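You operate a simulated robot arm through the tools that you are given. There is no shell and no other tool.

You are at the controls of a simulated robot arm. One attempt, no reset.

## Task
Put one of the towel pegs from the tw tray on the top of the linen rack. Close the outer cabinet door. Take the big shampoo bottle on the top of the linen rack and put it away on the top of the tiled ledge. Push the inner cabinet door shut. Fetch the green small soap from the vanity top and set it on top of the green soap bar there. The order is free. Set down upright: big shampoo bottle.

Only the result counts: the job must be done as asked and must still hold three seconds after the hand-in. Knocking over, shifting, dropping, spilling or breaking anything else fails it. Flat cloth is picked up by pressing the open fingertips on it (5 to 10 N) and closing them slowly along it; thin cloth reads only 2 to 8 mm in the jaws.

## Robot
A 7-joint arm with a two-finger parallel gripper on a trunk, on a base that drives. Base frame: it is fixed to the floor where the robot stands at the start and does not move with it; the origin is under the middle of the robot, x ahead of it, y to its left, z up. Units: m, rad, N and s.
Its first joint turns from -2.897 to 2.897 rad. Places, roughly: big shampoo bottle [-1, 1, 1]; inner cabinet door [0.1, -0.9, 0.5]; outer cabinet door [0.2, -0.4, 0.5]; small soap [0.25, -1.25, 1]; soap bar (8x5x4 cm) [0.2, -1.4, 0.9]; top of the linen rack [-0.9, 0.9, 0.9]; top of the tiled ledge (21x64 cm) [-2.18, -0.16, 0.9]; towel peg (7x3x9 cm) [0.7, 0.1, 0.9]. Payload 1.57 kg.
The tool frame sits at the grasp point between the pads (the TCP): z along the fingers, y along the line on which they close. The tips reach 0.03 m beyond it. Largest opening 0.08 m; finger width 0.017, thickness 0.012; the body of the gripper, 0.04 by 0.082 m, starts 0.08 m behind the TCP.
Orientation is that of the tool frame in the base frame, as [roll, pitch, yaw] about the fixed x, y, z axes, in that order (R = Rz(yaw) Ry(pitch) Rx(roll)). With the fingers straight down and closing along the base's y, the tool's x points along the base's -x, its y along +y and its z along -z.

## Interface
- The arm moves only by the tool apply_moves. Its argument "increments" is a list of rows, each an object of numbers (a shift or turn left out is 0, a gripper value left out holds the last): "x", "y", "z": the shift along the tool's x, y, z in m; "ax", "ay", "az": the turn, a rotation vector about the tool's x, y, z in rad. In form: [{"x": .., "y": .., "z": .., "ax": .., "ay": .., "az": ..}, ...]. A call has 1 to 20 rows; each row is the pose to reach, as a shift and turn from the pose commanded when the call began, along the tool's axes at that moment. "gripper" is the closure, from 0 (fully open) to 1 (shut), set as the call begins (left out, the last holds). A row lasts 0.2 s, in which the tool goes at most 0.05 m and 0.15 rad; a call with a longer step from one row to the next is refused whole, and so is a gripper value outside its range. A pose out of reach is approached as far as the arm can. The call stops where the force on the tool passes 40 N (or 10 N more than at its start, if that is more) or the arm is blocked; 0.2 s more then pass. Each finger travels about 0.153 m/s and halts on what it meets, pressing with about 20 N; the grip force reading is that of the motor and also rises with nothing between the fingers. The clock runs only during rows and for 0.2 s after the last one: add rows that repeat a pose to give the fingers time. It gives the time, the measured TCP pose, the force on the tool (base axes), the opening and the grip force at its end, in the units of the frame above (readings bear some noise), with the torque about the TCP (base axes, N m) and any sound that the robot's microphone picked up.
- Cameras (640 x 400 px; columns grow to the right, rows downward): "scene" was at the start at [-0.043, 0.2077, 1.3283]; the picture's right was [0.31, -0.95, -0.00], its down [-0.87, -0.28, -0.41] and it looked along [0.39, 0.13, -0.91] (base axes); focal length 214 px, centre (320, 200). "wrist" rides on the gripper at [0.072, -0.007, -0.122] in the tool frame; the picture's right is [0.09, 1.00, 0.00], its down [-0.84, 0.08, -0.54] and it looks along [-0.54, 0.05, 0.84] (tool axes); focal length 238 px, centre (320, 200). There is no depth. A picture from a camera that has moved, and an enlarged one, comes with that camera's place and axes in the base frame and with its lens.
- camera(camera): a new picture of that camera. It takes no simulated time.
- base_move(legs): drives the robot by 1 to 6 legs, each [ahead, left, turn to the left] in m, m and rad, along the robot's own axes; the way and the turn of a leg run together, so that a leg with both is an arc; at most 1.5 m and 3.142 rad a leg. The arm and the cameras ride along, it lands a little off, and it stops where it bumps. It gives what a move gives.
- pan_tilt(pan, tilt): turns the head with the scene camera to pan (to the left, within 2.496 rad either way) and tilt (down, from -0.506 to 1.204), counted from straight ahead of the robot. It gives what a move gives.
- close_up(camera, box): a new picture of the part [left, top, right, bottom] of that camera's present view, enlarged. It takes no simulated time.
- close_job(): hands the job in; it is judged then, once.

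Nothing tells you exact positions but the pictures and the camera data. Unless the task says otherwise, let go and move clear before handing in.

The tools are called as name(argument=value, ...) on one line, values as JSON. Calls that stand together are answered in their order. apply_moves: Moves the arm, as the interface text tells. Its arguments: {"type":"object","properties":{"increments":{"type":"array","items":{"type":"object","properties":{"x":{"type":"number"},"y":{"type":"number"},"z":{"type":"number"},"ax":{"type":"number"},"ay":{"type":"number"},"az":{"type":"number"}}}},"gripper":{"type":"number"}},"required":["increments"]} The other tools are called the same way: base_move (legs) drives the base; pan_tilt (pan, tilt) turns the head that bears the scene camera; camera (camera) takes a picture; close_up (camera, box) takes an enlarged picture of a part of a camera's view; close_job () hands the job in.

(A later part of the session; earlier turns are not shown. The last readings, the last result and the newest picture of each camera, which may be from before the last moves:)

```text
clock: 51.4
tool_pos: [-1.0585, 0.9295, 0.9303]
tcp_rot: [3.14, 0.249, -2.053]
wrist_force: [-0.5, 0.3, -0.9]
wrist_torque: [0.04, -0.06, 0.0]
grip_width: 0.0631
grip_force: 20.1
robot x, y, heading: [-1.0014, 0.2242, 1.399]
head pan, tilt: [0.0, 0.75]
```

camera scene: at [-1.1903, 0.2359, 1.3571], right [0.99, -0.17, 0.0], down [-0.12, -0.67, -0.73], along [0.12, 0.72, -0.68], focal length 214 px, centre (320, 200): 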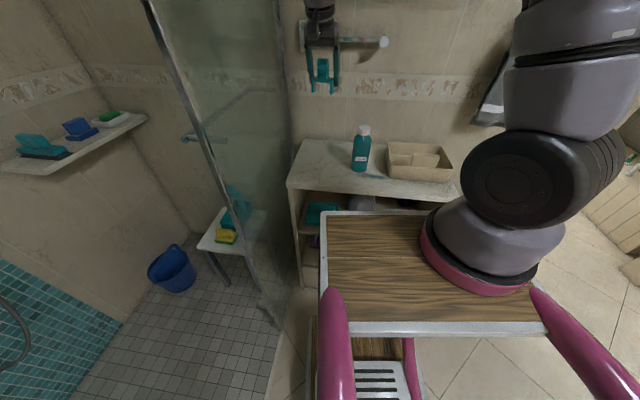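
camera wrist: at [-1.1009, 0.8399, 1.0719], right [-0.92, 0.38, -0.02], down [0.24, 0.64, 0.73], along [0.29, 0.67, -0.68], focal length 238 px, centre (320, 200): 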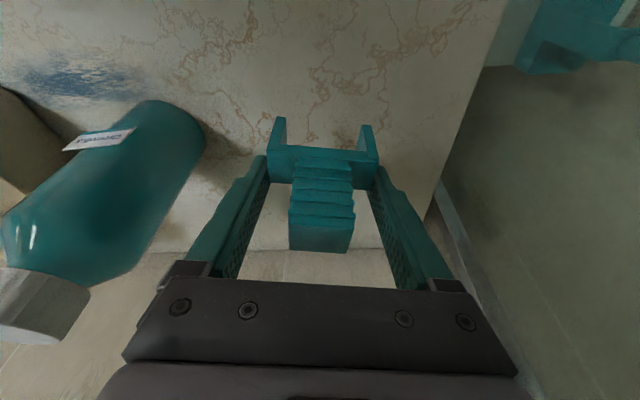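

apply_moves(increments=[{"x": 0.0005, "z": 0.0019}, {"x": 0.0007, "z": 0.0029}, {"x": 0.0007, "z": 0.0029}])

apply_moves(increments=[{"x": 0.0005, "z": 0.0019}, {"x": 0.0007, "z": 0.0029}, {"x": 0.0007, "z": 0.0029}])

close_up(camera="scene", box=[280, 110, 360, 180])

```text
clock: 52.2
tool_pos: [-1.0581, 0.9292, 0.9279]
tcp_rot: [3.141, 0.251, -2.052]
wrist_force: [0.2, -0.4, -0.8]
wrist_torque: [0.02, 0.01, -0.01]
grip_width: 0.0632
grip_force: 19.7
robot x, y, heading: [-1.0021, 0.2238, 1.399]
head pan, tilt: [0.0, 0.75]
```

```text
clock: 53.0
tool_pos: [-1.0592, 0.9292, 0.9264]
tcp_rot: [3.139, 0.252, -2.051]
wrist_force: [1.2, -1.6, 11.2]
wrist_torque: [-0.18, -0.06, 0.07]
grip_width: 0.0634
grip_force: 19.9
robot x, y, heading: [-1.0041, 0.2197, 1.4]
head pan, tilt: [0.0, 0.75]
```

```text
5.71 times, centred on (320, 145) of scene
camera zoom: at [-1.1903, 0.2356, 1.3571], right [0.99, -0.17, 0.0], down [-0.12, -0.67, -0.73], along [0.12, 0.72, -0.68], focal length 1226 px, centre (320, 514)
```

zoom: 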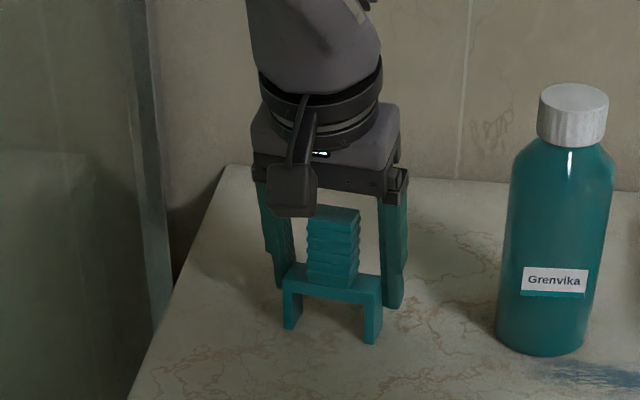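

Contact at 11 N, so the peg rests on the rack. I'll open and lift away straight up.

apply_moves(increments=[{"x": -0.0003, "z": -0.001}, {"x": -0.0003, "z": -0.001}, {"x": -0.0003, "z": -0.001}], gripper=0)

apply_moves(increments=[{"x": -0.005, "z": -0.0194}, {"x": -0.0125, "z": -0.0484}, {"x": -0.0223, "z": -0.087}, {"x": -0.032, "z": -0.126}, {"x": -0.043, "z": -0.168}, {"x": -0.0545, "z": -0.2132}])

camera(camera="wrist")

close_up(camera="scene", box=[280, 90, 400, 200])

```text
clock: 53.8
tool_pos: [-1.06, 0.9294, 0.9262]
tcp_rot: [3.14, 0.25, -2.053]
wrist_force: [0.1, 0.3, -0.1]
wrist_torque: [0.02, -0.02, -0.02]
grip_width: 0.08
grip_force: 0.1
robot x, y, heading: [-0.9975, 0.2217, 1.398]
head pan, tilt: [0.0, 0.75]
```

```text
clock: 55.2
tool_pos: [-1.0614, 0.9304, 1.1464]
tcp_rot: [-3.139, 0.249, -2.05]
wrist_force: [0.5, 0.4, 0.3]
wrist_torque: [-0.01, -0.01, -0.02]
grip_width: 0.0799
grip_force: 0.1
robot x, y, heading: [-1.0036, 0.2197, 1.4]
head pan, tilt: [0.0, 0.75]
```

```text
taken
camera wrist: at [-1.1024, 0.8398, 1.2486], right [-0.92, 0.38, -0.02], down [0.24, 0.64, 0.73], along [0.29, 0.67, -0.68], focal length 238 px, centre (320, 200)
```

wrist: 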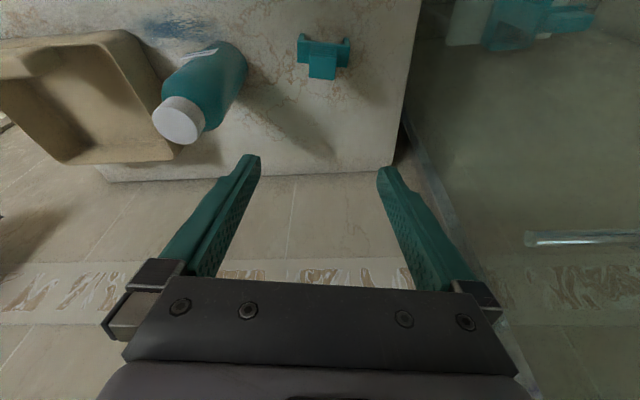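

```text
3.64 times, centred on (340, 145) of scene
camera zoom: at [-1.1906, 0.2363, 1.3571], right [0.99, -0.17, 0.0], down [-0.12, -0.67, -0.73], along [0.12, 0.72, -0.68], focal length 780 px, centre (247, 400)
```

zoom: 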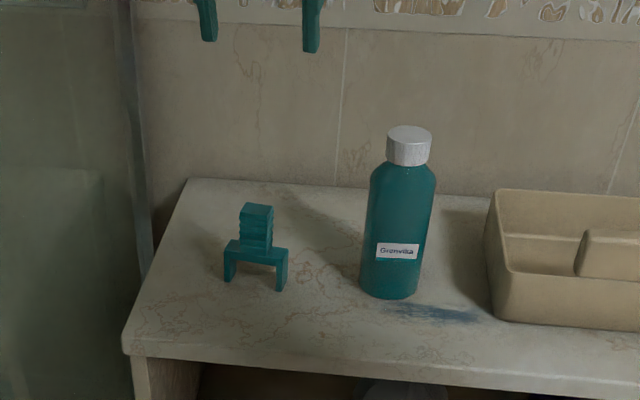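

The peg stands on the rack. Next I'll position the gripper vertically over the bottle cap near (-0.927, 0.896).

apply_moves(increments=[{"x": -0.007, "y": -0.027, "ay": 0.05}, {"x": -0.0135, "y": -0.054, "ay": 0.1}, {"x": -0.02, "y": -0.081, "ay": 0.15}, {"x": -0.027, "y": -0.108, "ay": 0.2}, {"x": -0.0335, "y": -0.1345, "z": -0.0018, "ay": 0.25}, {"x": -0.0335, "y": -0.1345, "z": -0.0018, "ay": 0.25}])

camera(camera="wrist")

close_up(camera="scene", box=[300, 60, 420, 180])

```text
clock: 56.6
tool_pos: [-0.9247, 0.8941, 1.1556]
tcp_rot: [-3.141, 0.0, -2.053]
wrist_force: [0.7, 0.0, -0.2]
wrist_torque: [-0.02, -0.04, 0.01]
grip_width: 0.0801
grip_force: 0.0
robot x, y, heading: [-0.9988, 0.2221, 1.403]
head pan, tilt: [0.0, 0.75]
```

```text
taken
camera wrist: at [-0.9528, 0.8296, 1.2787], right [-0.93, 0.38, 0.0], down [0.32, 0.78, 0.54], along [0.2, 0.5, -0.84], focal length 238 px, centre (320, 200)
```

wrist: 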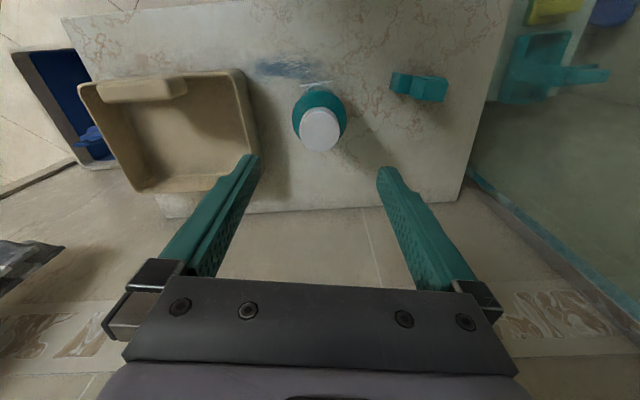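

```text
3.33 times, centred on (360, 120) of scene
camera zoom: at [-1.1904, 0.236, 1.3571], right [0.99, -0.17, 0.0], down [-0.12, -0.67, -0.73], along [0.12, 0.72, -0.68], focal length 715 px, centre (187, 467)
```

zoom: 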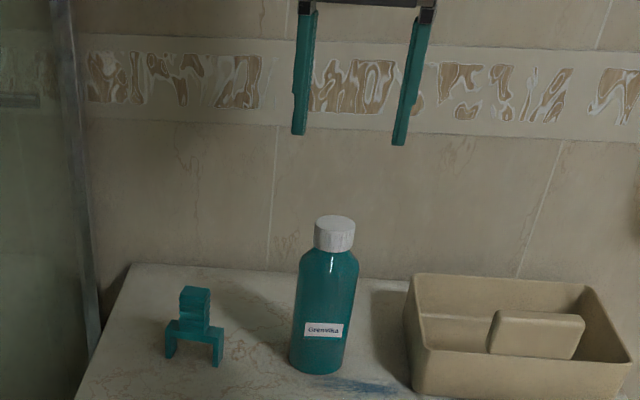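

The cap is centred under the gripper. I'll lower to bring the pads around the cap.

apply_moves(increments=[{"z": 0.03}, {"z": 0.06}, {"z": 0.09}, {"z": 0.11}, {"z": 0.1195}, {"z": 0.1195}])

camera(camera="wrist")

close_up(camera="scene", box=[300, 60, 420, 180])

```text
clock: 58.0
tool_pos: [-0.9246, 0.8954, 1.0365]
tcp_rot: [-3.141, 0.0, -2.051]
wrist_force: [0.8, 0.1, -0.3]
wrist_torque: [-0.01, 0.0, 0.0]
grip_width: 0.0798
grip_force: 0.2
robot x, y, heading: [-1.0018, 0.2219, 1.4]
head pan, tilt: [0.0, 0.75]
```

```text
taken
camera wrist: at [-0.9526, 0.8298, 1.1591], right [-0.93, 0.38, 0.0], down [0.32, 0.78, 0.54], along [0.21, 0.5, -0.84], focal length 238 px, centre (320, 200)
```

wrist: 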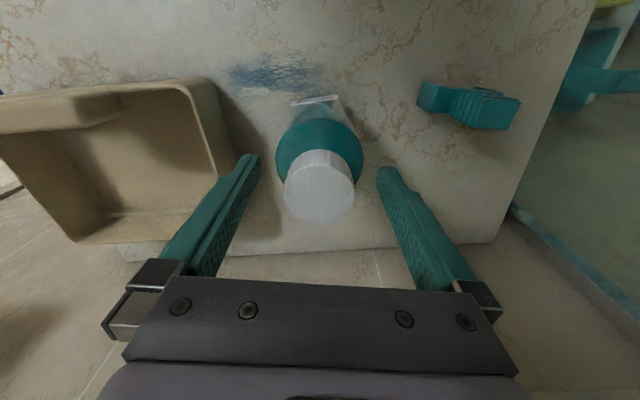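

```text
3.33 times, centred on (360, 120) of scene
camera zoom: at [-1.1904, 0.2359, 1.3571], right [0.99, -0.17, 0.0], down [-0.12, -0.67, -0.73], along [0.12, 0.72, -0.68], focal length 715 px, centre (187, 467)
```

zoom: 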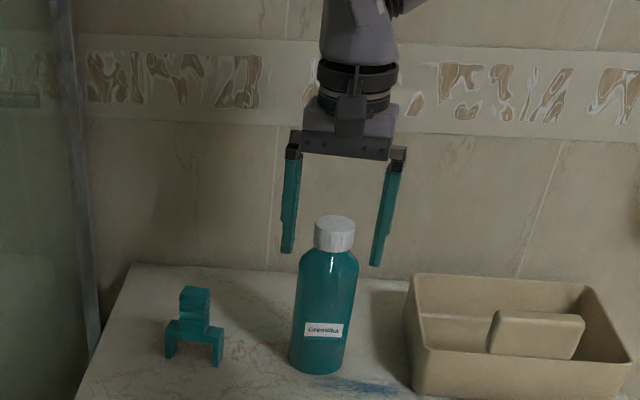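

The cap is centred between the pads. Closing.

apply_moves(increments=[{}, {}, {}, {}], gripper=1)

apply_moves(increments=[{"z": -0.005}, {"z": -0.015}, {"z": -0.03}, {"z": -0.03}])

close_up(camera="scene", box=[300, 60, 420, 180])

```text
clock: 59.0
tool_pos: [-0.9245, 0.8959, 1.0376]
tcp_rot: [3.141, 0.001, -2.053]
wrist_force: [4.0, 0.1, 18.9]
wrist_torque: [0.06, -0.11, -0.07]
grip_width: 0.0551
grip_force: 20.2
robot x, y, heading: [-0.9985, 0.2223, 1.398]
head pan, tilt: [0.0, 0.75]
```

```text
clock: 60.0
tool_pos: [-0.9257, 0.8956, 1.0658]
tcp_rot: [3.142, 0.0, -2.051]
wrist_force: [0.6, -0.6, -2.4]
wrist_torque: [-0.01, 0.01, -0.02]
grip_width: 0.0379
grip_force: 20.2
robot x, y, heading: [-0.9991, 0.2183, 1.395]
head pan, tilt: [0.0, 0.75]
```

```text
3.33 times, centred on (360, 120) of scene
camera zoom: at [-1.1904, 0.2361, 1.3571], right [0.99, -0.17, 0.0], down [-0.12, -0.67, -0.73], along [0.12, 0.72, -0.68], focal length 715 px, centre (187, 467)
```

zoom: 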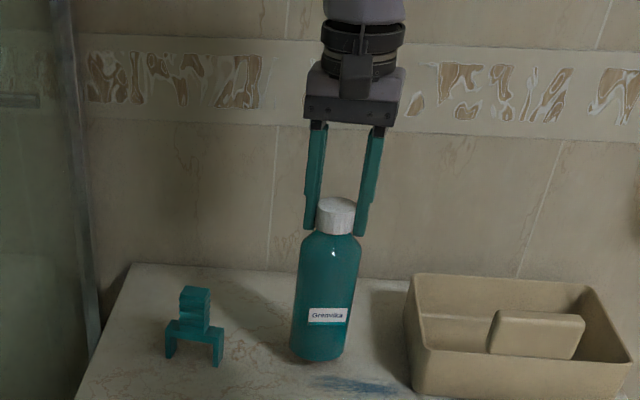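

The pads slid onto the cap and now hold it, with the bottle off the surface. I'll lift further and check.

apply_moves(increments=[{"z": -0.03}, {"z": -0.06}, {"z": -0.09}, {"z": -0.12}, {"z": -0.15}, {"z": -0.15}])

camera(camera="scene")

camera(camera="wrist")

```text
clock: 61.4
tool_pos: [-0.925, 0.8852, 1.2011]
tcp_rot: [-3.117, -0.034, -2.049]
wrist_force: [0.8, 0.8, -3.8]
wrist_torque: [0.02, -0.02, 0.0]
grip_width: 0.0374
grip_force: 20.5
robot x, y, heading: [-0.999, 0.2208, 1.402]
head pan, tilt: [0.0, 0.75]
```

```text
taken
camera scene: at [-1.1901, 0.235, 1.3572], right [0.99, -0.17, 0.0], down [-0.12, -0.67, -0.73], along [0.12, 0.72, -0.68], focal length 214 px, centre (320, 200)
```

scene: 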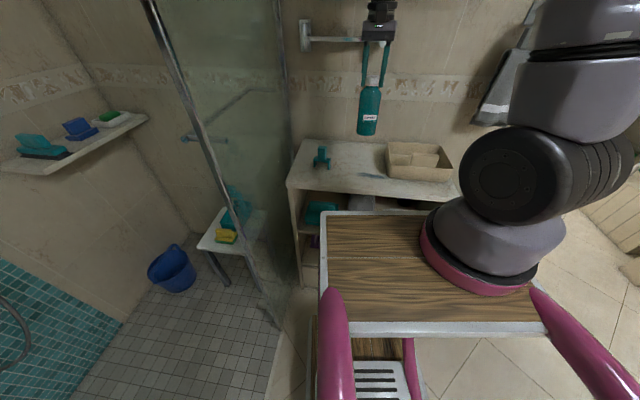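

```text
taken
camera wrist: at [-0.9536, 0.824, 1.3261], right [-0.93, 0.38, -0.02], down [0.31, 0.8, 0.51], along [0.21, 0.47, -0.86], focal length 238 px, centre (320, 200)
```

wrist: 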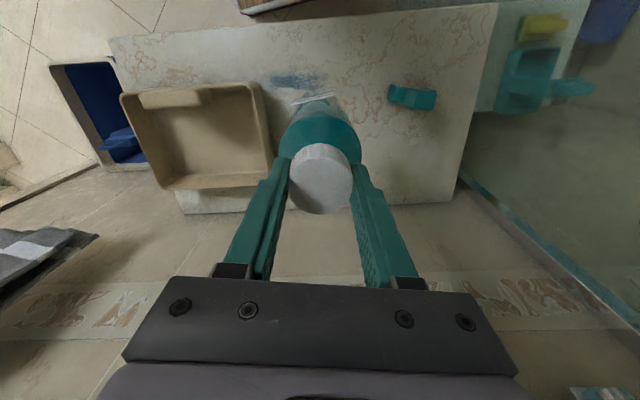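

The bottle is held upright; the arm just hit its upper reach limit. I'll retract it toward the robot, back off the rack and turn toward the ledge.

apply_moves(increments=[{"x": 0.0, "y": 0.0, "z": 0.016}, {"x": 0.03, "y": -0.007, "z": 0.016}, {"x": 0.06, "y": -0.013, "z": 0.016}, {"x": 0.09, "y": -0.02, "z": 0.016}, {"x": 0.127, "y": -0.027, "z": 0.016}, {"x": 0.127, "y": -0.027, "z": 0.016}])

base_move(legs=[[-0.4, 0, 0], [0, 0, 1.46]])

camera(camera="scene")

camera(camera="wrist")

```text
clock: 62.8
tool_pos: [-0.9584, 0.7731, 1.2015]
tcp_rot: [-3.141, 0.001, -2.051]
wrist_force: [0.2, 0.5, -2.5]
wrist_torque: [0.01, -0.03, 0.0]
grip_width: 0.0376
grip_force: 20.1
robot x, y, heading: [-1.0015, 0.2183, 1.4]
head pan, tilt: [0.0, 0.75]
```

```text
clock: 68.9
tool_pos: [-1.6162, -0.0796, 1.2012]
tcp_rot: [-3.141, -0.002, -0.573]
wrist_force: [-0.2, -0.6, -1.9]
wrist_torque: [-0.01, 0.0, 0.04]
grip_width: 0.038
grip_force: 20.3
robot x, y, heading: [-1.0732, -0.1701, 2.88]
head pan, tilt: [0.0, 0.75]
```

```text
taken
camera scene: at [-1.1025, -0.361, 1.3571], right [0.26, 0.97, 0.0], down [0.66, -0.18, -0.73], along [-0.71, 0.19, -0.68], focal length 214 px, centre (320, 200)
```

scene: 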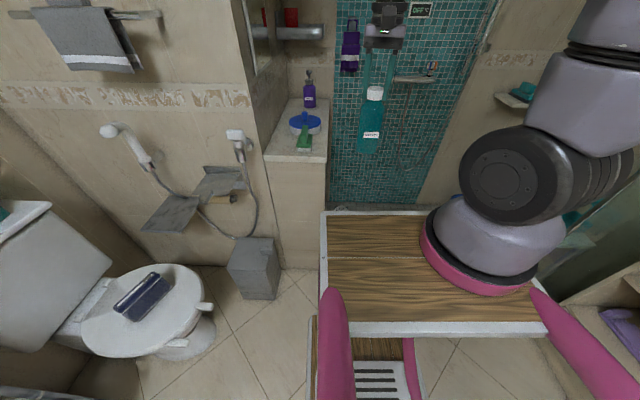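

```text
taken
camera wrist: at [-1.5521, -0.1126, 1.324], right [-0.46, -0.89, 0.0], down [-0.75, 0.39, 0.54], along [-0.48, 0.25, -0.84], focal length 238 px, centre (320, 200)
```

wrist: 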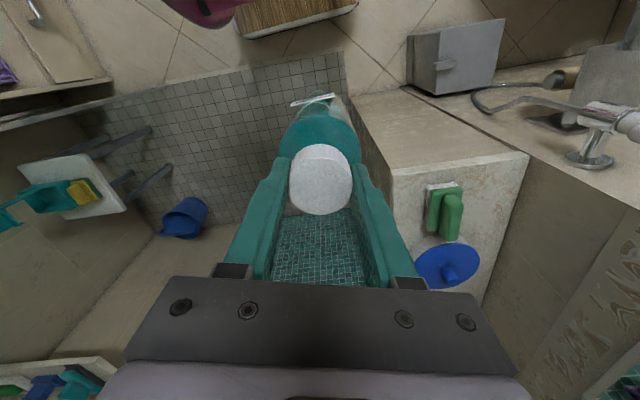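

close_up(camera="scene", box=[240, 0, 340, 190])

close_up(camera="wrist", box=[340, 80, 580, 310])

```text
2.11 times, centred on (290, 95) of scene
camera zoom: at [-1.1025, -0.361, 1.3571], right [0.26, 0.97, 0.0], down [0.66, -0.18, -0.73], along [-0.71, 0.19, -0.68], focal length 452 px, centre (383, 421)
```

zoom: 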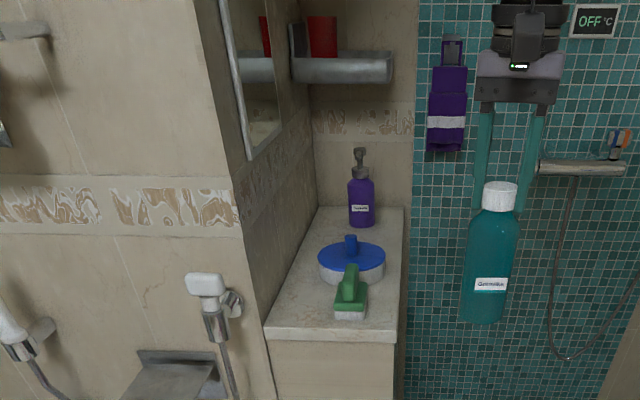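

```text
1.74 times, centred on (460, 195) of wrist
camera zoom: at [-1.5521, -0.1126, 1.324], right [-0.46, -0.89, 0.0], down [-0.75, 0.39, 0.54], along [-0.48, 0.25, -0.84], focal length 414 px, centre (76, 209)
```

zoom: 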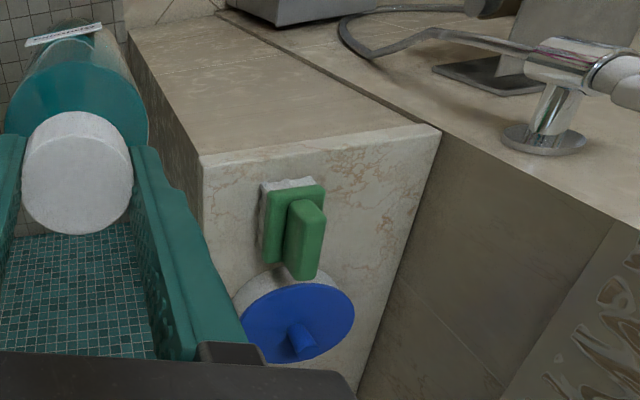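

The ledge top is at z≈0.895 with a brush, blue tin and purple pump bottle on it. There's a 20 cm free gap around (-2.256,-0.123), and I'll drive closer on the shower side.

base_move(legs=[[0.44, -0.05, 0]])

pan_tilt(pan=0.0, tilt=0.7)

camera(camera="scene")

camera(camera="wrist")

```text
clock: 71.3
tool_pos: [-1.9324, 0.0336, 1.2005]
tcp_rot: [-3.14, 0.001, -0.528]
wrist_force: [0.0, -0.3, -2.3]
wrist_torque: [0.02, 0.0, -0.04]
grip_width: 0.0376
grip_force: 20.4
robot x, y, heading: [-1.3883, -0.0326, 2.925]
head pan, tilt: [0.0, 0.75]
stopped in leg 1: the robot was blocked; the commanded pose is now the measured one
```

```text
clock: 71.9
tool_pos: [-1.9331, 0.0353, 1.2004]
tcp_rot: [-3.142, -0.001, -0.528]
wrist_force: [0.2, 0.3, -3.0]
wrist_torque: [0.01, 0.01, -0.02]
grip_width: 0.0374
grip_force: 20.1
robot x, y, heading: [-1.3811, -0.0328, 2.92]
head pan, tilt: [0.0, 0.7]
```

```text
taken
camera scene: at [-1.4092, -0.2221, 1.3614], right [0.22, 0.98, 0.0], down [0.63, -0.14, -0.76], along [-0.75, 0.17, -0.64], focal length 214 px, centre (320, 200)
```

scene: 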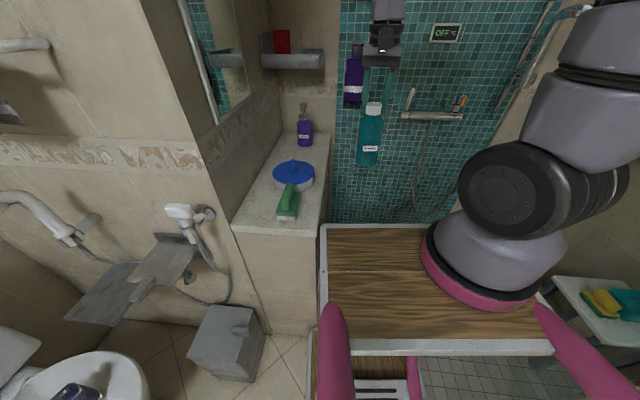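

```text
taken
camera wrist: at [-1.8674, 0.0056, 1.3239], right [-0.42, -0.91, 0.0], down [-0.76, 0.35, 0.54], along [-0.49, 0.23, -0.84], focal length 238 px, centre (320, 200)
```

wrist: 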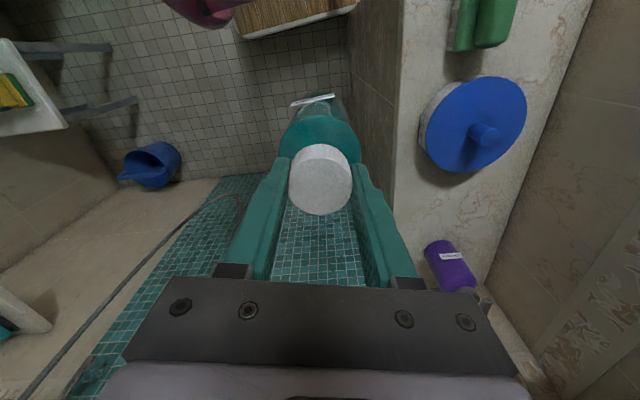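

The base was blocked by the ledge's front corner; the items on it still stand. I'll step right and go forward a little alongside the ledge.

base_move(legs=[[-0.02, -0.1, -0.03], [0.15, 0, 0]])

camera(camera="scene")

camera(camera="wrist")

close_up(camera="scene", box=[200, 0, 360, 250])

```text
clock: 74.1
tool_pos: [-2.0348, 0.1799, 1.2008]
tcp_rot: [-3.141, 0.0, -0.559]
wrist_force: [0.1, 0.6, -2.5]
wrist_torque: [-0.01, -0.03, 0.03]
grip_width: 0.0377
grip_force: 19.6
robot x, y, heading: [-1.4855, 0.0953, 2.892]
head pan, tilt: [0.0, 0.7]
```

```text
taken
camera scene: at [-1.5195, -0.0926, 1.3614], right [0.25, 0.97, 0.0], down [0.62, -0.16, -0.76], along [-0.74, 0.19, -0.64], focal length 214 px, centre (320, 200)
```

scene: 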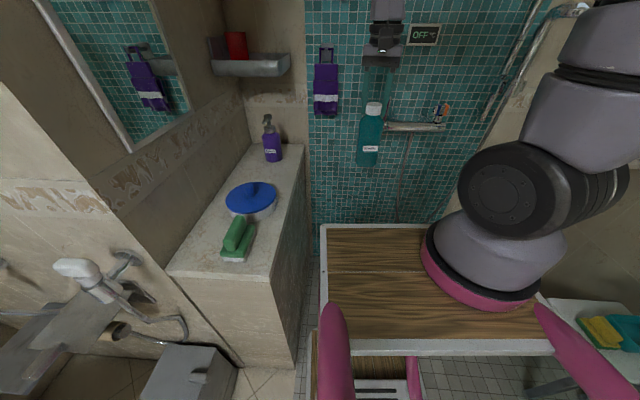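

```text
taken
camera wrist: at [-1.9707, 0.1488, 1.3239], right [-0.45, -0.89, 0.0], down [-0.75, 0.38, 0.54], along [-0.48, 0.24, -0.84], focal length 238 px, centre (320, 200)
```

wrist: 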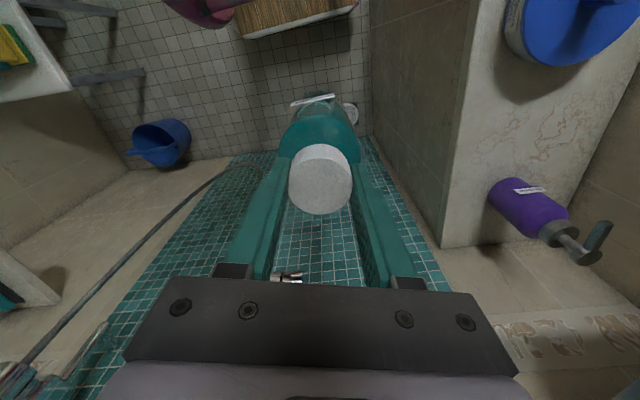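

```text
1.60 times, centred on (280, 125) of scene
camera zoom: at [-1.5195, -0.0926, 1.3614], right [0.25, 0.97, 0.0], down [0.62, -0.16, -0.76], along [-0.74, 0.19, -0.64], focal length 343 px, centre (384, 320)
```

zoom: 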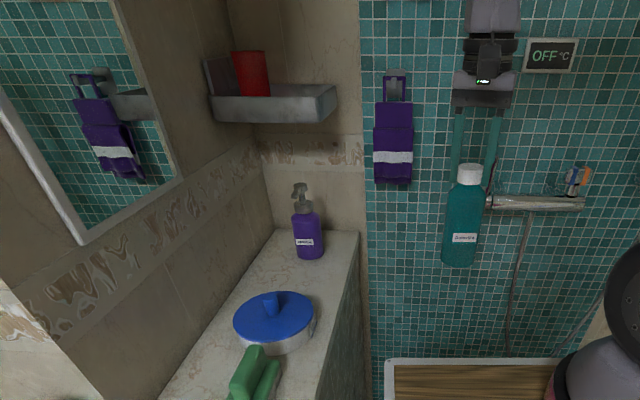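

Refined positions: ledge back-right corner (-2.474,0.071), blue tin at (-2.075,-0.163), pump bottle at (-2.385,-0.085), and a wall shelf above the far end. I'll aim for (-2.23,-0.12), coming in sideways from the shower side.

apply_moves(increments=[{"x": -0.03, "y": 0.007, "z": 0.015}, {"x": -0.06, "y": 0.015, "z": 0.035}, {"x": -0.0889, "y": 0.022, "z": 0.06}, {"x": -0.079, "y": 0.06, "z": 0.07}, {"x": -0.069, "y": 0.1, "z": 0.07}, {"x": -0.06, "y": 0.14, "z": 0.07}, {"x": -0.05, "y": 0.18, "z": 0.07}, {"x": -0.05, "y": 0.18, "z": 0.07}])

camera(camera="wrist")

camera(camera="scene")

```text
clock: 75.9
tool_pos: [-2.1733, 0.0528, 1.1308]
tcp_rot: [-3.14, -0.001, -0.557]
wrist_force: [0.0, -0.2, -2.3]
wrist_torque: [0.01, 0.0, 0.04]
grip_width: 0.0374
grip_force: 20.4
robot x, y, heading: [-1.491, 0.096, 2.892]
head pan, tilt: [0.0, 0.7]
```

```text
taken
camera wrist: at [-2.1086, 0.0217, 1.2536], right [-0.45, -0.89, 0.0], down [-0.75, 0.38, 0.54], along [-0.48, 0.24, -0.84], focal length 238 px, centre (320, 200)
```

wrist: 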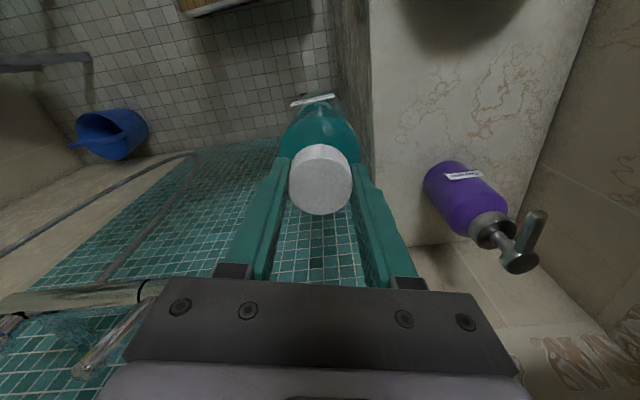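

```text
taken
camera scene: at [-1.5195, -0.0926, 1.3614], right [0.25, 0.97, 0.0], down [0.62, -0.16, -0.76], along [-0.74, 0.19, -0.64], focal length 214 px, centre (320, 200)
```

scene: 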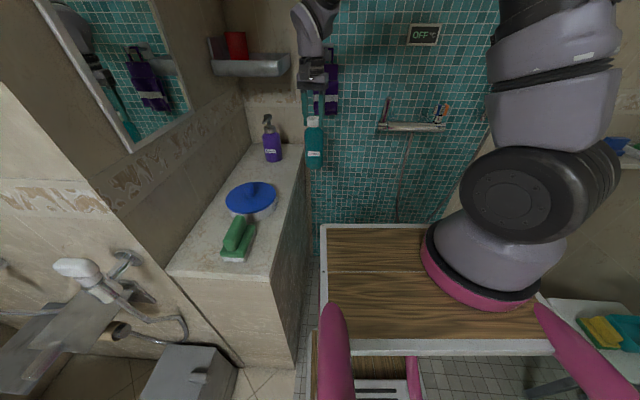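

The path is clear. I'll continue sideways over the ledge gap.

apply_moves(increments=[{"x": 0.009, "y": 0.036}, {"x": 0.018, "y": 0.072}, {"x": 0.027, "y": 0.108}, {"x": 0.036, "y": 0.144}, {"x": 0.0438, "y": 0.1777}, {"x": 0.0438, "y": 0.1777}])

camera(camera="wrist")

close_up(camera="scene", box=[160, 0, 360, 280])

```text
clock: 77.3
tool_pos: [-2.2288, -0.1189, 1.1302]
tcp_rot: [-3.141, 0.002, -0.558]
wrist_force: [0.4, -0.3, -2.0]
wrist_torque: [0.0, -0.02, 0.0]
grip_width: 0.0376
grip_force: 19.5
robot x, y, heading: [-1.484, 0.0942, 2.895]
head pan, tilt: [0.0, 0.7]
```

```text
taken
camera wrist: at [-2.1664, -0.1501, 1.2538], right [-0.45, -0.89, 0.0], down [-0.75, 0.38, 0.54], along [-0.48, 0.24, -0.84], focal length 238 px, centre (320, 200)
```

wrist: 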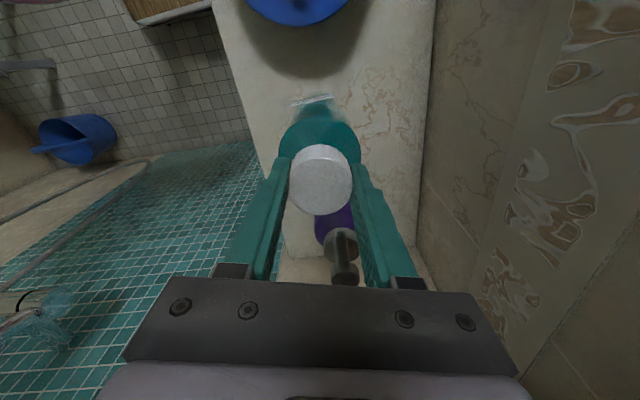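

```text
1.43 times, centred on (260, 140) of scene
camera zoom: at [-1.5194, -0.0926, 1.3614], right [0.25, 0.97, 0.0], down [0.62, -0.16, -0.76], along [-0.74, 0.19, -0.64], focal length 306 px, centre (406, 286)
```

zoom: 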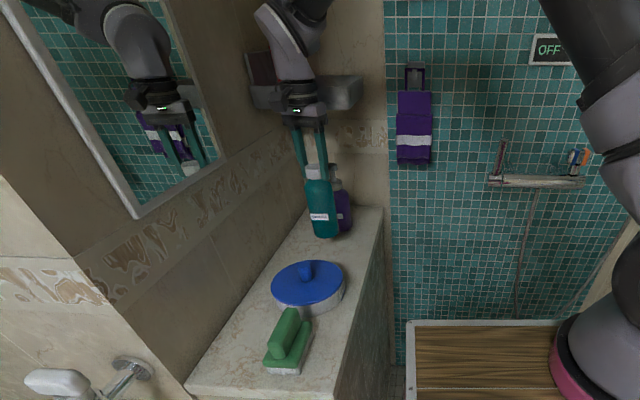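

The gap is clear on both sides (tin edge ~6 cm away, pump bottle ~9 cm). I'll lower gently until contact.

apply_moves(increments=[{"z": 0.015}, {"z": 0.03}, {"z": 0.04}, {"z": 0.04}])

apply_moves(increments=[{"z": 0.002}, {"z": 0.004}, {"z": 0.004}])

close_up(camera="scene", box=[210, 100, 310, 220])

```text
clock: 78.3
tool_pos: [-2.2291, -0.1189, 1.0901]
tcp_rot: [-3.141, 0.001, -0.558]
wrist_force: [-0.2, 0.5, -3.7]
wrist_torque: [0.02, 0.0, 0.01]
grip_width: 0.0372
grip_force: 19.5
robot x, y, heading: [-1.4885, 0.0955, 2.891]
head pan, tilt: [0.0, 0.7]
```

```text
clock: 79.1
tool_pos: [-2.2294, -0.1198, 1.0862]
tcp_rot: [-3.14, 0.001, -0.559]
wrist_force: [0.1, -0.3, -2.5]
wrist_torque: [-0.01, 0.03, -0.01]
grip_width: 0.0377
grip_force: 20.2
robot x, y, heading: [-1.4914, 0.0996, 2.894]
head pan, tilt: [0.0, 0.7]
```

```text
3.33 times, centred on (260, 160) of scene
camera zoom: at [-1.5195, -0.0927, 1.3614], right [0.25, 0.97, 0.0], down [0.62, -0.16, -0.76], along [-0.74, 0.19, -0.64], focal length 715 px, centre (520, 333)
```

zoom: 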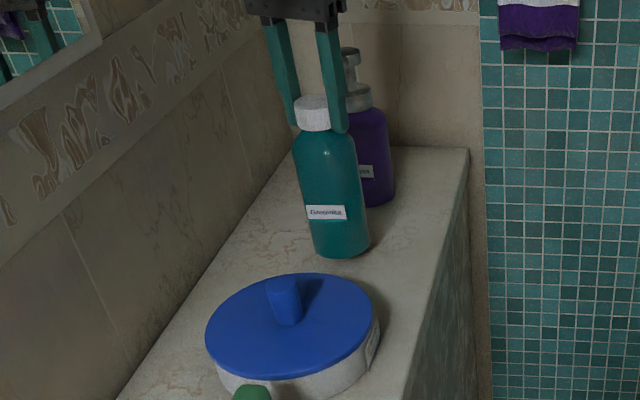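

apply_moves(increments=[{"z": 0.0015}, {"z": 0.003}, {"z": 0.003}])

apply_moves(increments=[{"z": 0.0015}, {"z": 0.003}, {"z": 0.003}])

apply_moves(increments=[{"z": 0.0015}, {"z": 0.003}, {"z": 0.003}])

```text
clock: 79.9
tool_pos: [-2.2288, -0.1192, 1.0836]
tcp_rot: [3.141, 0.001, -0.559]
wrist_force: [0.3, 0.1, -2.4]
wrist_torque: [0.02, 0.0, -0.03]
grip_width: 0.0375
grip_force: 20.1
robot x, y, heading: [-1.4848, 0.096, 2.893]
head pan, tilt: [0.0, 0.7]
```

```text
clock: 80.7
tool_pos: [-2.2297, -0.1202, 1.0795]
tcp_rot: [3.14, 0.0, -0.56]
wrist_force: [0.2, -0.1, -2.1]
wrist_torque: [-0.02, -0.04, -0.05]
grip_width: 0.0374
grip_force: 20.1
robot x, y, heading: [-1.4871, 0.0955, 2.896]
head pan, tilt: [0.0, 0.7]
```

```text
clock: 81.5
tool_pos: [-2.2294, -0.1189, 1.0774]
tcp_rot: [3.14, 0.0, -0.558]
wrist_force: [0.3, 0.6, -2.5]
wrist_torque: [0.01, -0.02, 0.01]
grip_width: 0.0375
grip_force: 19.7
robot x, y, heading: [-1.4855, 0.0937, 2.895]
head pan, tilt: [0.0, 0.7]
```

apply_moves(increments=[{"z": 0.0015}, {"z": 0.003}, {"z": 0.003}])

apply_moves(increments=[{"z": 0.0015}, {"z": 0.003}, {"z": 0.003}])

apply_moves(increments=[{"z": 0.0015}, {"z": 0.003}, {"z": 0.003}])

close_up(camera="scene", box=[210, 100, 310, 220])

```text
clock: 82.3
tool_pos: [-2.2291, -0.1195, 1.0744]
tcp_rot: [3.141, -0.002, -0.558]
wrist_force: [0.0, 0.2, -3.7]
wrist_torque: [-0.02, 0.01, -0.02]
grip_width: 0.0376
grip_force: 20.1
robot x, y, heading: [-1.4871, 0.0946, 2.893]
head pan, tilt: [0.0, 0.7]
```

```text
clock: 83.1
tool_pos: [-2.229, -0.1206, 1.071]
tcp_rot: [3.14, -0.001, -0.556]
wrist_force: [0.6, 0.4, -2.5]
wrist_torque: [-0.03, -0.02, -0.01]
grip_width: 0.0376
grip_force: 20.4
robot x, y, heading: [-1.4834, 0.0933, 2.894]
head pan, tilt: [0.0, 0.7]
```

```text
clock: 83.9
tool_pos: [-2.2281, -0.1192, 1.0686]
tcp_rot: [-3.141, 0.0, -0.559]
wrist_force: [-0.6, 0.4, 0.1]
wrist_torque: [0.09, -0.04, 0.06]
grip_width: 0.0375
grip_force: 20.2
robot x, y, heading: [-1.4869, 0.0945, 2.898]
head pan, tilt: [0.0, 0.7]
```

```text
3.33 times, centred on (260, 160) of scene
camera zoom: at [-1.5195, -0.0926, 1.3614], right [0.25, 0.97, 0.0], down [0.62, -0.16, -0.76], along [-0.74, 0.19, -0.64], focal length 715 px, centre (520, 333)
```

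zoom: 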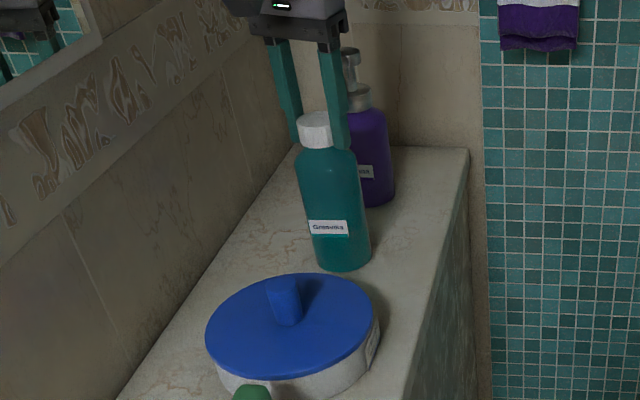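

Contact is starting, since the carried weight has come off. I'll press 1.5 mm more, then release.

apply_moves(increments=[{"z": 0.001}, {"z": 0.0015}, {"z": 0.0015}])

apply_moves(increments=[{}, {}, {}], gripper=0.3)

close_up(camera="scene", box=[210, 100, 310, 220])

```text
clock: 84.7
tool_pos: [-2.2302, -0.1198, 1.0682]
tcp_rot: [-3.141, 0.001, -0.559]
wrist_force: [2.4, 3.9, 15.5]
wrist_torque: [0.2, -0.34, 0.06]
grip_width: 0.0375
grip_force: 19.6
robot x, y, heading: [-1.491, 0.0963, 2.891]
head pan, tilt: [0.0, 0.7]
```

```text
clock: 85.5
tool_pos: [-2.2281, -0.1207, 1.0679]
tcp_rot: [3.141, 0.0, -0.558]
wrist_force: [0.0, 0.1, 1.1]
wrist_torque: [0.03, 0.02, 0.0]
grip_width: 0.0561
grip_force: 0.2
robot x, y, heading: [-1.4893, 0.0937, 2.89]
head pan, tilt: [0.0, 0.7]
```

```text
3.33 times, centred on (260, 160) of scene
camera zoom: at [-1.5195, -0.0927, 1.3614], right [0.25, 0.97, 0.0], down [0.62, -0.16, -0.76], along [-0.74, 0.19, -0.64], focal length 715 px, centre (520, 333)
```

zoom: 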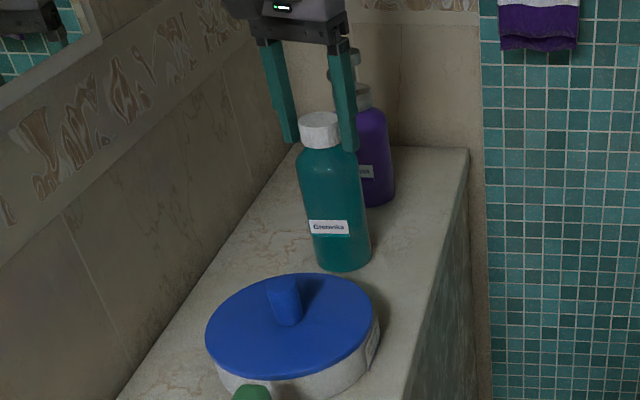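

The bottle stands free on the ledge. I'll rise straight up, then move out sideways.

apply_moves(increments=[{"z": -0.015}, {"z": -0.035}, {"z": -0.06}, {"z": -0.06}])

camera(camera="wrist")

close_up(camera="scene", box=[210, 80, 310, 220])

```text
clock: 86.5
tool_pos: [-2.2302, -0.1201, 1.1278]
tcp_rot: [3.141, 0.0, -0.557]
wrist_force: [-0.5, -0.1, -0.1]
wrist_torque: [-0.01, -0.01, -0.02]
grip_width: 0.056
grip_force: 0.0
robot x, y, heading: [-1.4862, 0.0972, 2.892]
head pan, tilt: [0.0, 0.7]
```

```text
taken
camera wrist: at [-2.1656, -0.1514, 1.2511], right [-0.45, -0.89, 0.0], down [-0.75, 0.38, 0.54], along [-0.48, 0.24, -0.84], focal length 238 px, centre (320, 200)
```

wrist: 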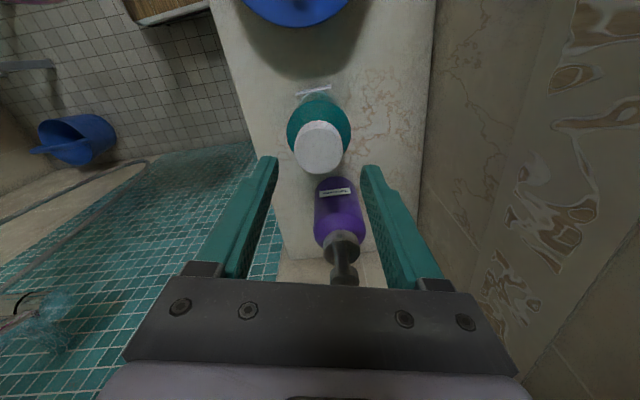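

```text
2.86 times, centred on (260, 150) of scene
camera zoom: at [-1.5195, -0.0927, 1.3614], right [0.25, 0.97, 0.0], down [0.62, -0.16, -0.76], along [-0.74, 0.19, -0.64], focal length 613 px, centre (491, 343)
```

zoom: 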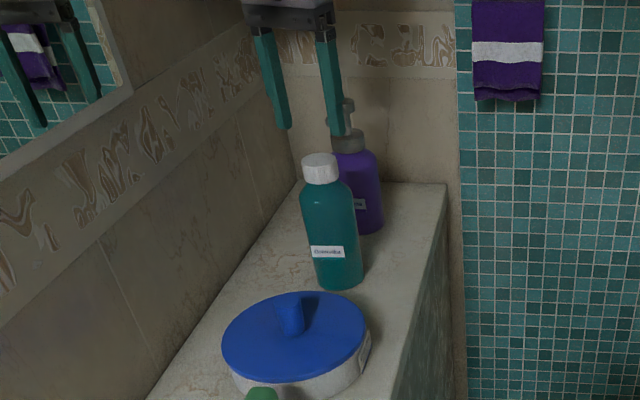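

apply_moves(increments=[{"x": -0.009, "y": -0.036, "z": -0.01}, {"x": -0.018, "y": -0.072, "z": -0.01}, {"x": -0.027, "y": -0.108, "z": -0.01}, {"x": -0.036, "y": -0.144, "z": -0.01}, {"x": -0.0438, "y": -0.1777, "z": -0.01}, {"x": -0.0538, "y": -0.2177, "z": -0.01}, {"x": -0.0628, "y": -0.2577, "z": -0.02}, {"x": -0.073, "y": -0.2977, "z": -0.03}, {"x": -0.0827, "y": -0.3357, "z": -0.03}, {"x": -0.054, "y": -0.343, "z": -0.04}, {"x": -0.024, "y": -0.35, "z": -0.055}, {"x": 0.0062, "y": -0.3577, "z": -0.07}])

close_up(camera="scene", box=[160, 60, 340, 260])

```text
clock: 89.1
tool_pos: [-2.0363, 0.1802, 1.1981]
tcp_rot: [3.141, -0.001, -0.558]
wrist_force: [-0.1, 0.3, -0.7]
wrist_torque: [-0.02, -0.07, -0.04]
grip_width: 0.0559
grip_force: 0.0
robot x, y, heading: [-1.488, 0.0938, 2.894]
head pan, tilt: [0.0, 0.7]
```

```text
2.00 times, centred on (250, 160) of scene
camera zoom: at [-1.52, -0.0925, 1.3614], right [0.25, 0.97, 0.0], down [0.62, -0.16, -0.76], along [-0.74, 0.19, -0.64], focal length 429 px, centre (460, 280)
```

zoom: 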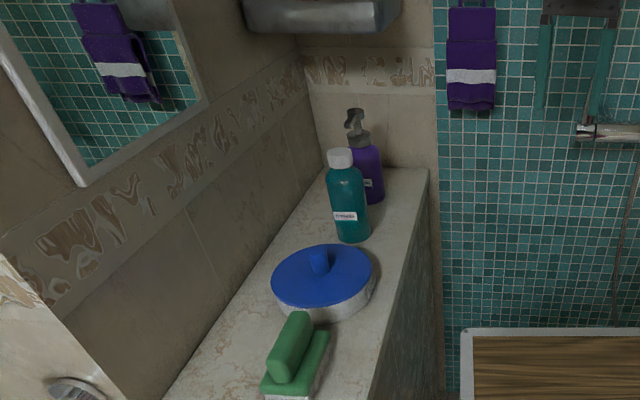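

The bottle stands upright on the ledge. Now I'll drive back to the vanity, stopping with it on the robot's right so one stance serves both doors.

base_move(legs=[[-0.5, 0, 0], [0, 0, -1.683], [-0.26, -0.665, 0]])

pan_tilt(pan=-1.5, tilt=0.9)

camera(camera="scene")

```text
clock: 99.5
tool_pos: [-0.3322, 0.0317, 1.1992]
tcp_rot: [3.14, -0.001, -2.236]
wrist_force: [-0.5, -0.4, -0.3]
wrist_torque: [-0.03, -0.01, -0.01]
grip_width: 0.0559
grip_force: 0.1
robot x, y, heading: [-0.4748, -0.5052, 1.221]
head pan, tilt: [0.0, 0.7]
```

```text
clock: 101.1
tool_pos: [-0.3318, 0.0315, 1.1979]
tcp_rot: [3.141, 0.0, -2.236]
wrist_force: [0.4, -0.2, -0.9]
wrist_torque: [0.0, 0.01, 0.01]
grip_width: 0.0559
grip_force: 0.1
robot x, y, heading: [-0.4735, -0.5041, 1.216]
head pan, tilt: [-1.499, 0.901]
```

```text
taken
camera scene: at [-0.6139, -0.5543, 1.3452], right [-0.28, -0.96, 0.0], down [-0.75, 0.22, -0.62], along [0.6, -0.17, -0.78], focal length 214 px, centre (320, 200)
```

scene: 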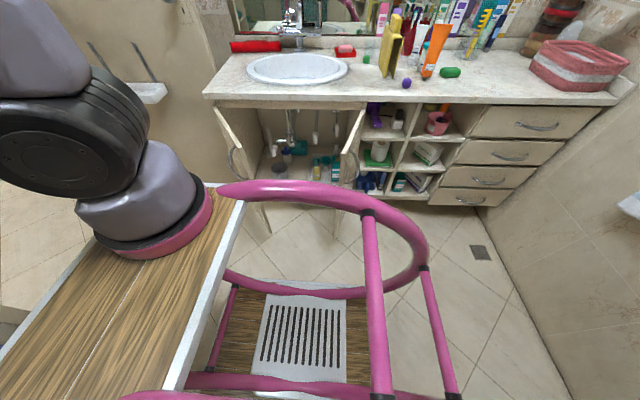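

close_up(camera="scene", box=[190, 70, 390, 220])

close_up(camera="scene", box=[300, 0, 500, 120])

```text
2.67 times, centred on (290, 145) of scene
camera zoom: at [-0.6139, -0.5543, 1.3452], right [-0.28, -0.96, 0.0], down [-0.75, 0.22, -0.62], along [0.6, -0.17, -0.78], focal length 572 px, centre (400, 347)
```

zoom: 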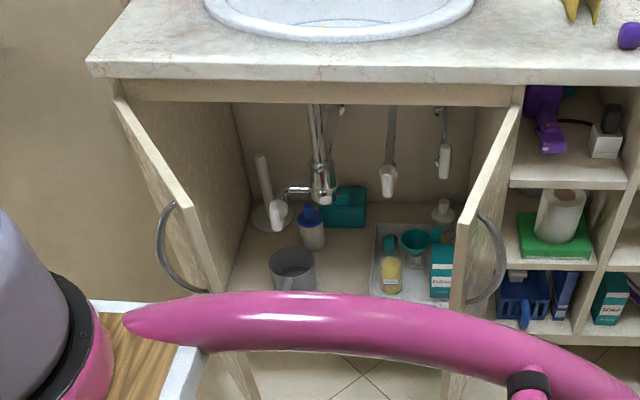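

```text
3.20 times, centred on (400, 60) of scene
camera zoom: at [-0.6139, -0.5543, 1.3452], right [-0.28, -0.96, 0.0], down [-0.75, 0.22, -0.62], along [0.6, -0.17, -0.78], focal length 686 px, centre (64, 648)
```

zoom: 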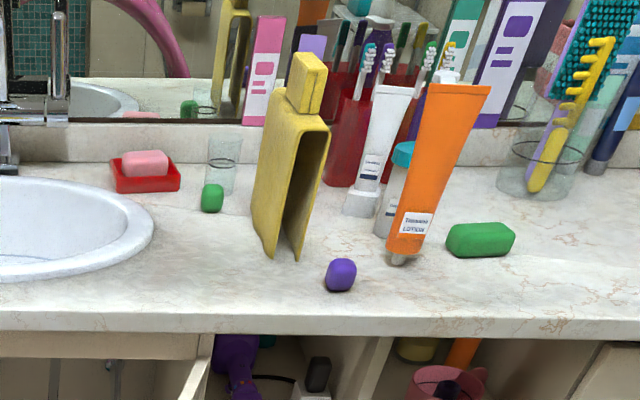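

I can see both doors well: their tops are at z≈0.86, the outer door runs from hinge (0.395,-0.36) to (0.07,-0.46), and the inner from (0.197,-0.99) to about (-0.05,-0.82). I'll swing the arm over with fingers closed to push the outer door first.

apply_moves(increments=[{"x": -0.0178, "y": -0.0445, "az": 0.0868}, {"x": -0.031, "y": -0.0888, "az": 0.1736}, {"x": -0.0397, "y": -0.1347, "az": 0.2604}, {"x": -0.0448, "y": -0.1809, "az": 0.3472}, {"x": -0.0461, "y": -0.2263, "az": 0.434}, {"x": -0.0434, "y": -0.273, "az": 0.5208}, {"x": -0.0371, "y": -0.3189, "az": 0.6076}, {"x": -0.0268, "y": -0.3642, "az": 0.6944}, {"x": -0.0125, "y": -0.4086, "az": 0.7812}, {"x": 0.0048, "y": -0.4513, "az": 0.868}, {"x": 0.0261, "y": -0.4929, "az": 0.9548}, {"x": 0.0508, "y": -0.532, "az": 1.0416}, {"x": 0.0785, "y": -0.5695, "az": 1.1284}, {"x": 0.1089, "y": -0.6038, "az": 1.2152}, {"x": 0.1089, "y": -0.6038, "az": 1.2152}], gripper=1)

camera(camera="wrist")

camera(camera="scene")

```text
clock: 104.3
tool_pos: [0.0765, -0.4287, 1.1962]
tcp_rot: [-3.139, 0.001, 2.83]
wrist_force: [-0.2, -0.5, -0.1]
wrist_torque: [0.02, 0.02, -0.01]
grip_width: 0.0
grip_force: 20.3
robot x, y, heading: [-0.4739, -0.5072, 1.215]
head pan, tilt: [-1.499, 0.901]
```

```text
taken
camera wrist: at [0.0058, -0.412, 1.3186], right [0.22, 0.98, 0.0], down [0.82, -0.18, 0.54], along [0.53, -0.12, -0.84], focal length 238 px, centre (320, 200)
```

wrist: 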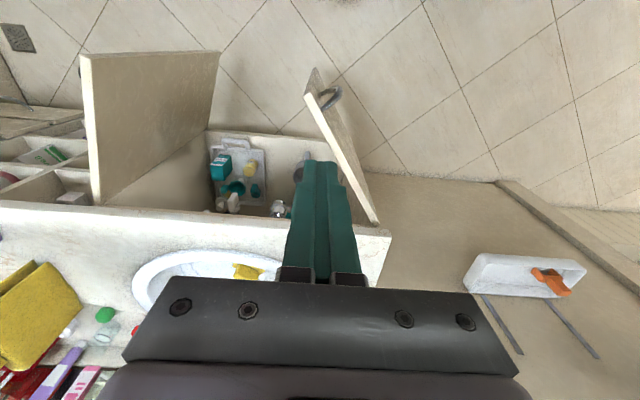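

```text
taken
camera scene: at [-0.614, -0.5544, 1.3452], right [-0.28, -0.96, 0.0], down [-0.75, 0.22, -0.62], along [0.6, -0.17, -0.78], focal length 214 px, centre (320, 200)
```

scene: 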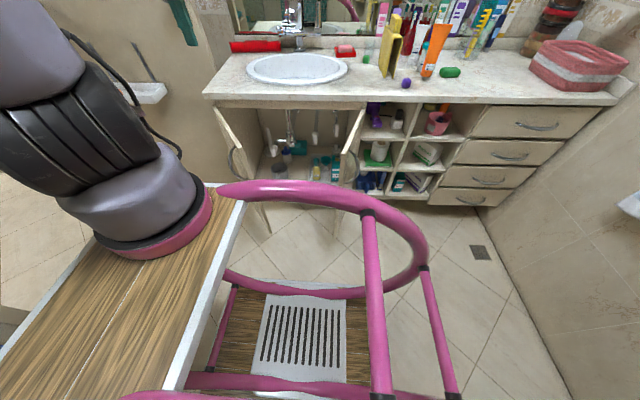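

The geometry is confirmed (outer hinge (0.388,-0.355)). I'll tilt the fingers toward the vanity and go to a point just outside the outer door.

apply_moves(increments=[{"x": -0.015, "y": 0.02, "z": 0.02, "ay": -0.08}, {"x": -0.03, "y": 0.042, "z": 0.045, "ay": -0.16}, {"x": -0.05, "y": 0.063, "z": 0.07, "ay": -0.25}, {"x": -0.0672, "y": 0.0833, "z": 0.096, "ay": -0.35}, {"x": -0.0672, "y": 0.0833, "z": 0.096, "ay": -0.35}])

camera(camera="wrist")

```text
clock: 105.5
tool_pos: [0.166, -0.3691, 1.0981]
tcp_rot: [3.141, 0.352, 2.834]
wrist_force: [-1.2, 0.2, -0.4]
wrist_torque: [0.03, -0.02, 0.0]
grip_width: 0.0
grip_force: 20.3
robot x, y, heading: [-0.4746, -0.5074, 1.222]
head pan, tilt: [-1.499, 0.901]
```

```text
taken
camera wrist: at [0.0596, -0.34, 1.1913], right [0.22, 0.97, -0.03], down [0.59, -0.11, 0.8], along [0.77, -0.19, -0.6], focal length 238 px, centre (320, 200)
```

wrist: 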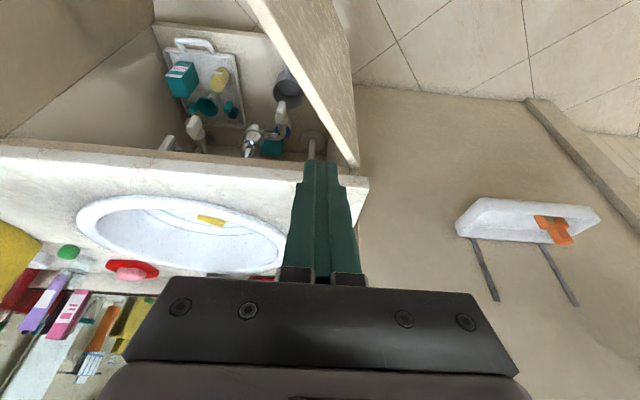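

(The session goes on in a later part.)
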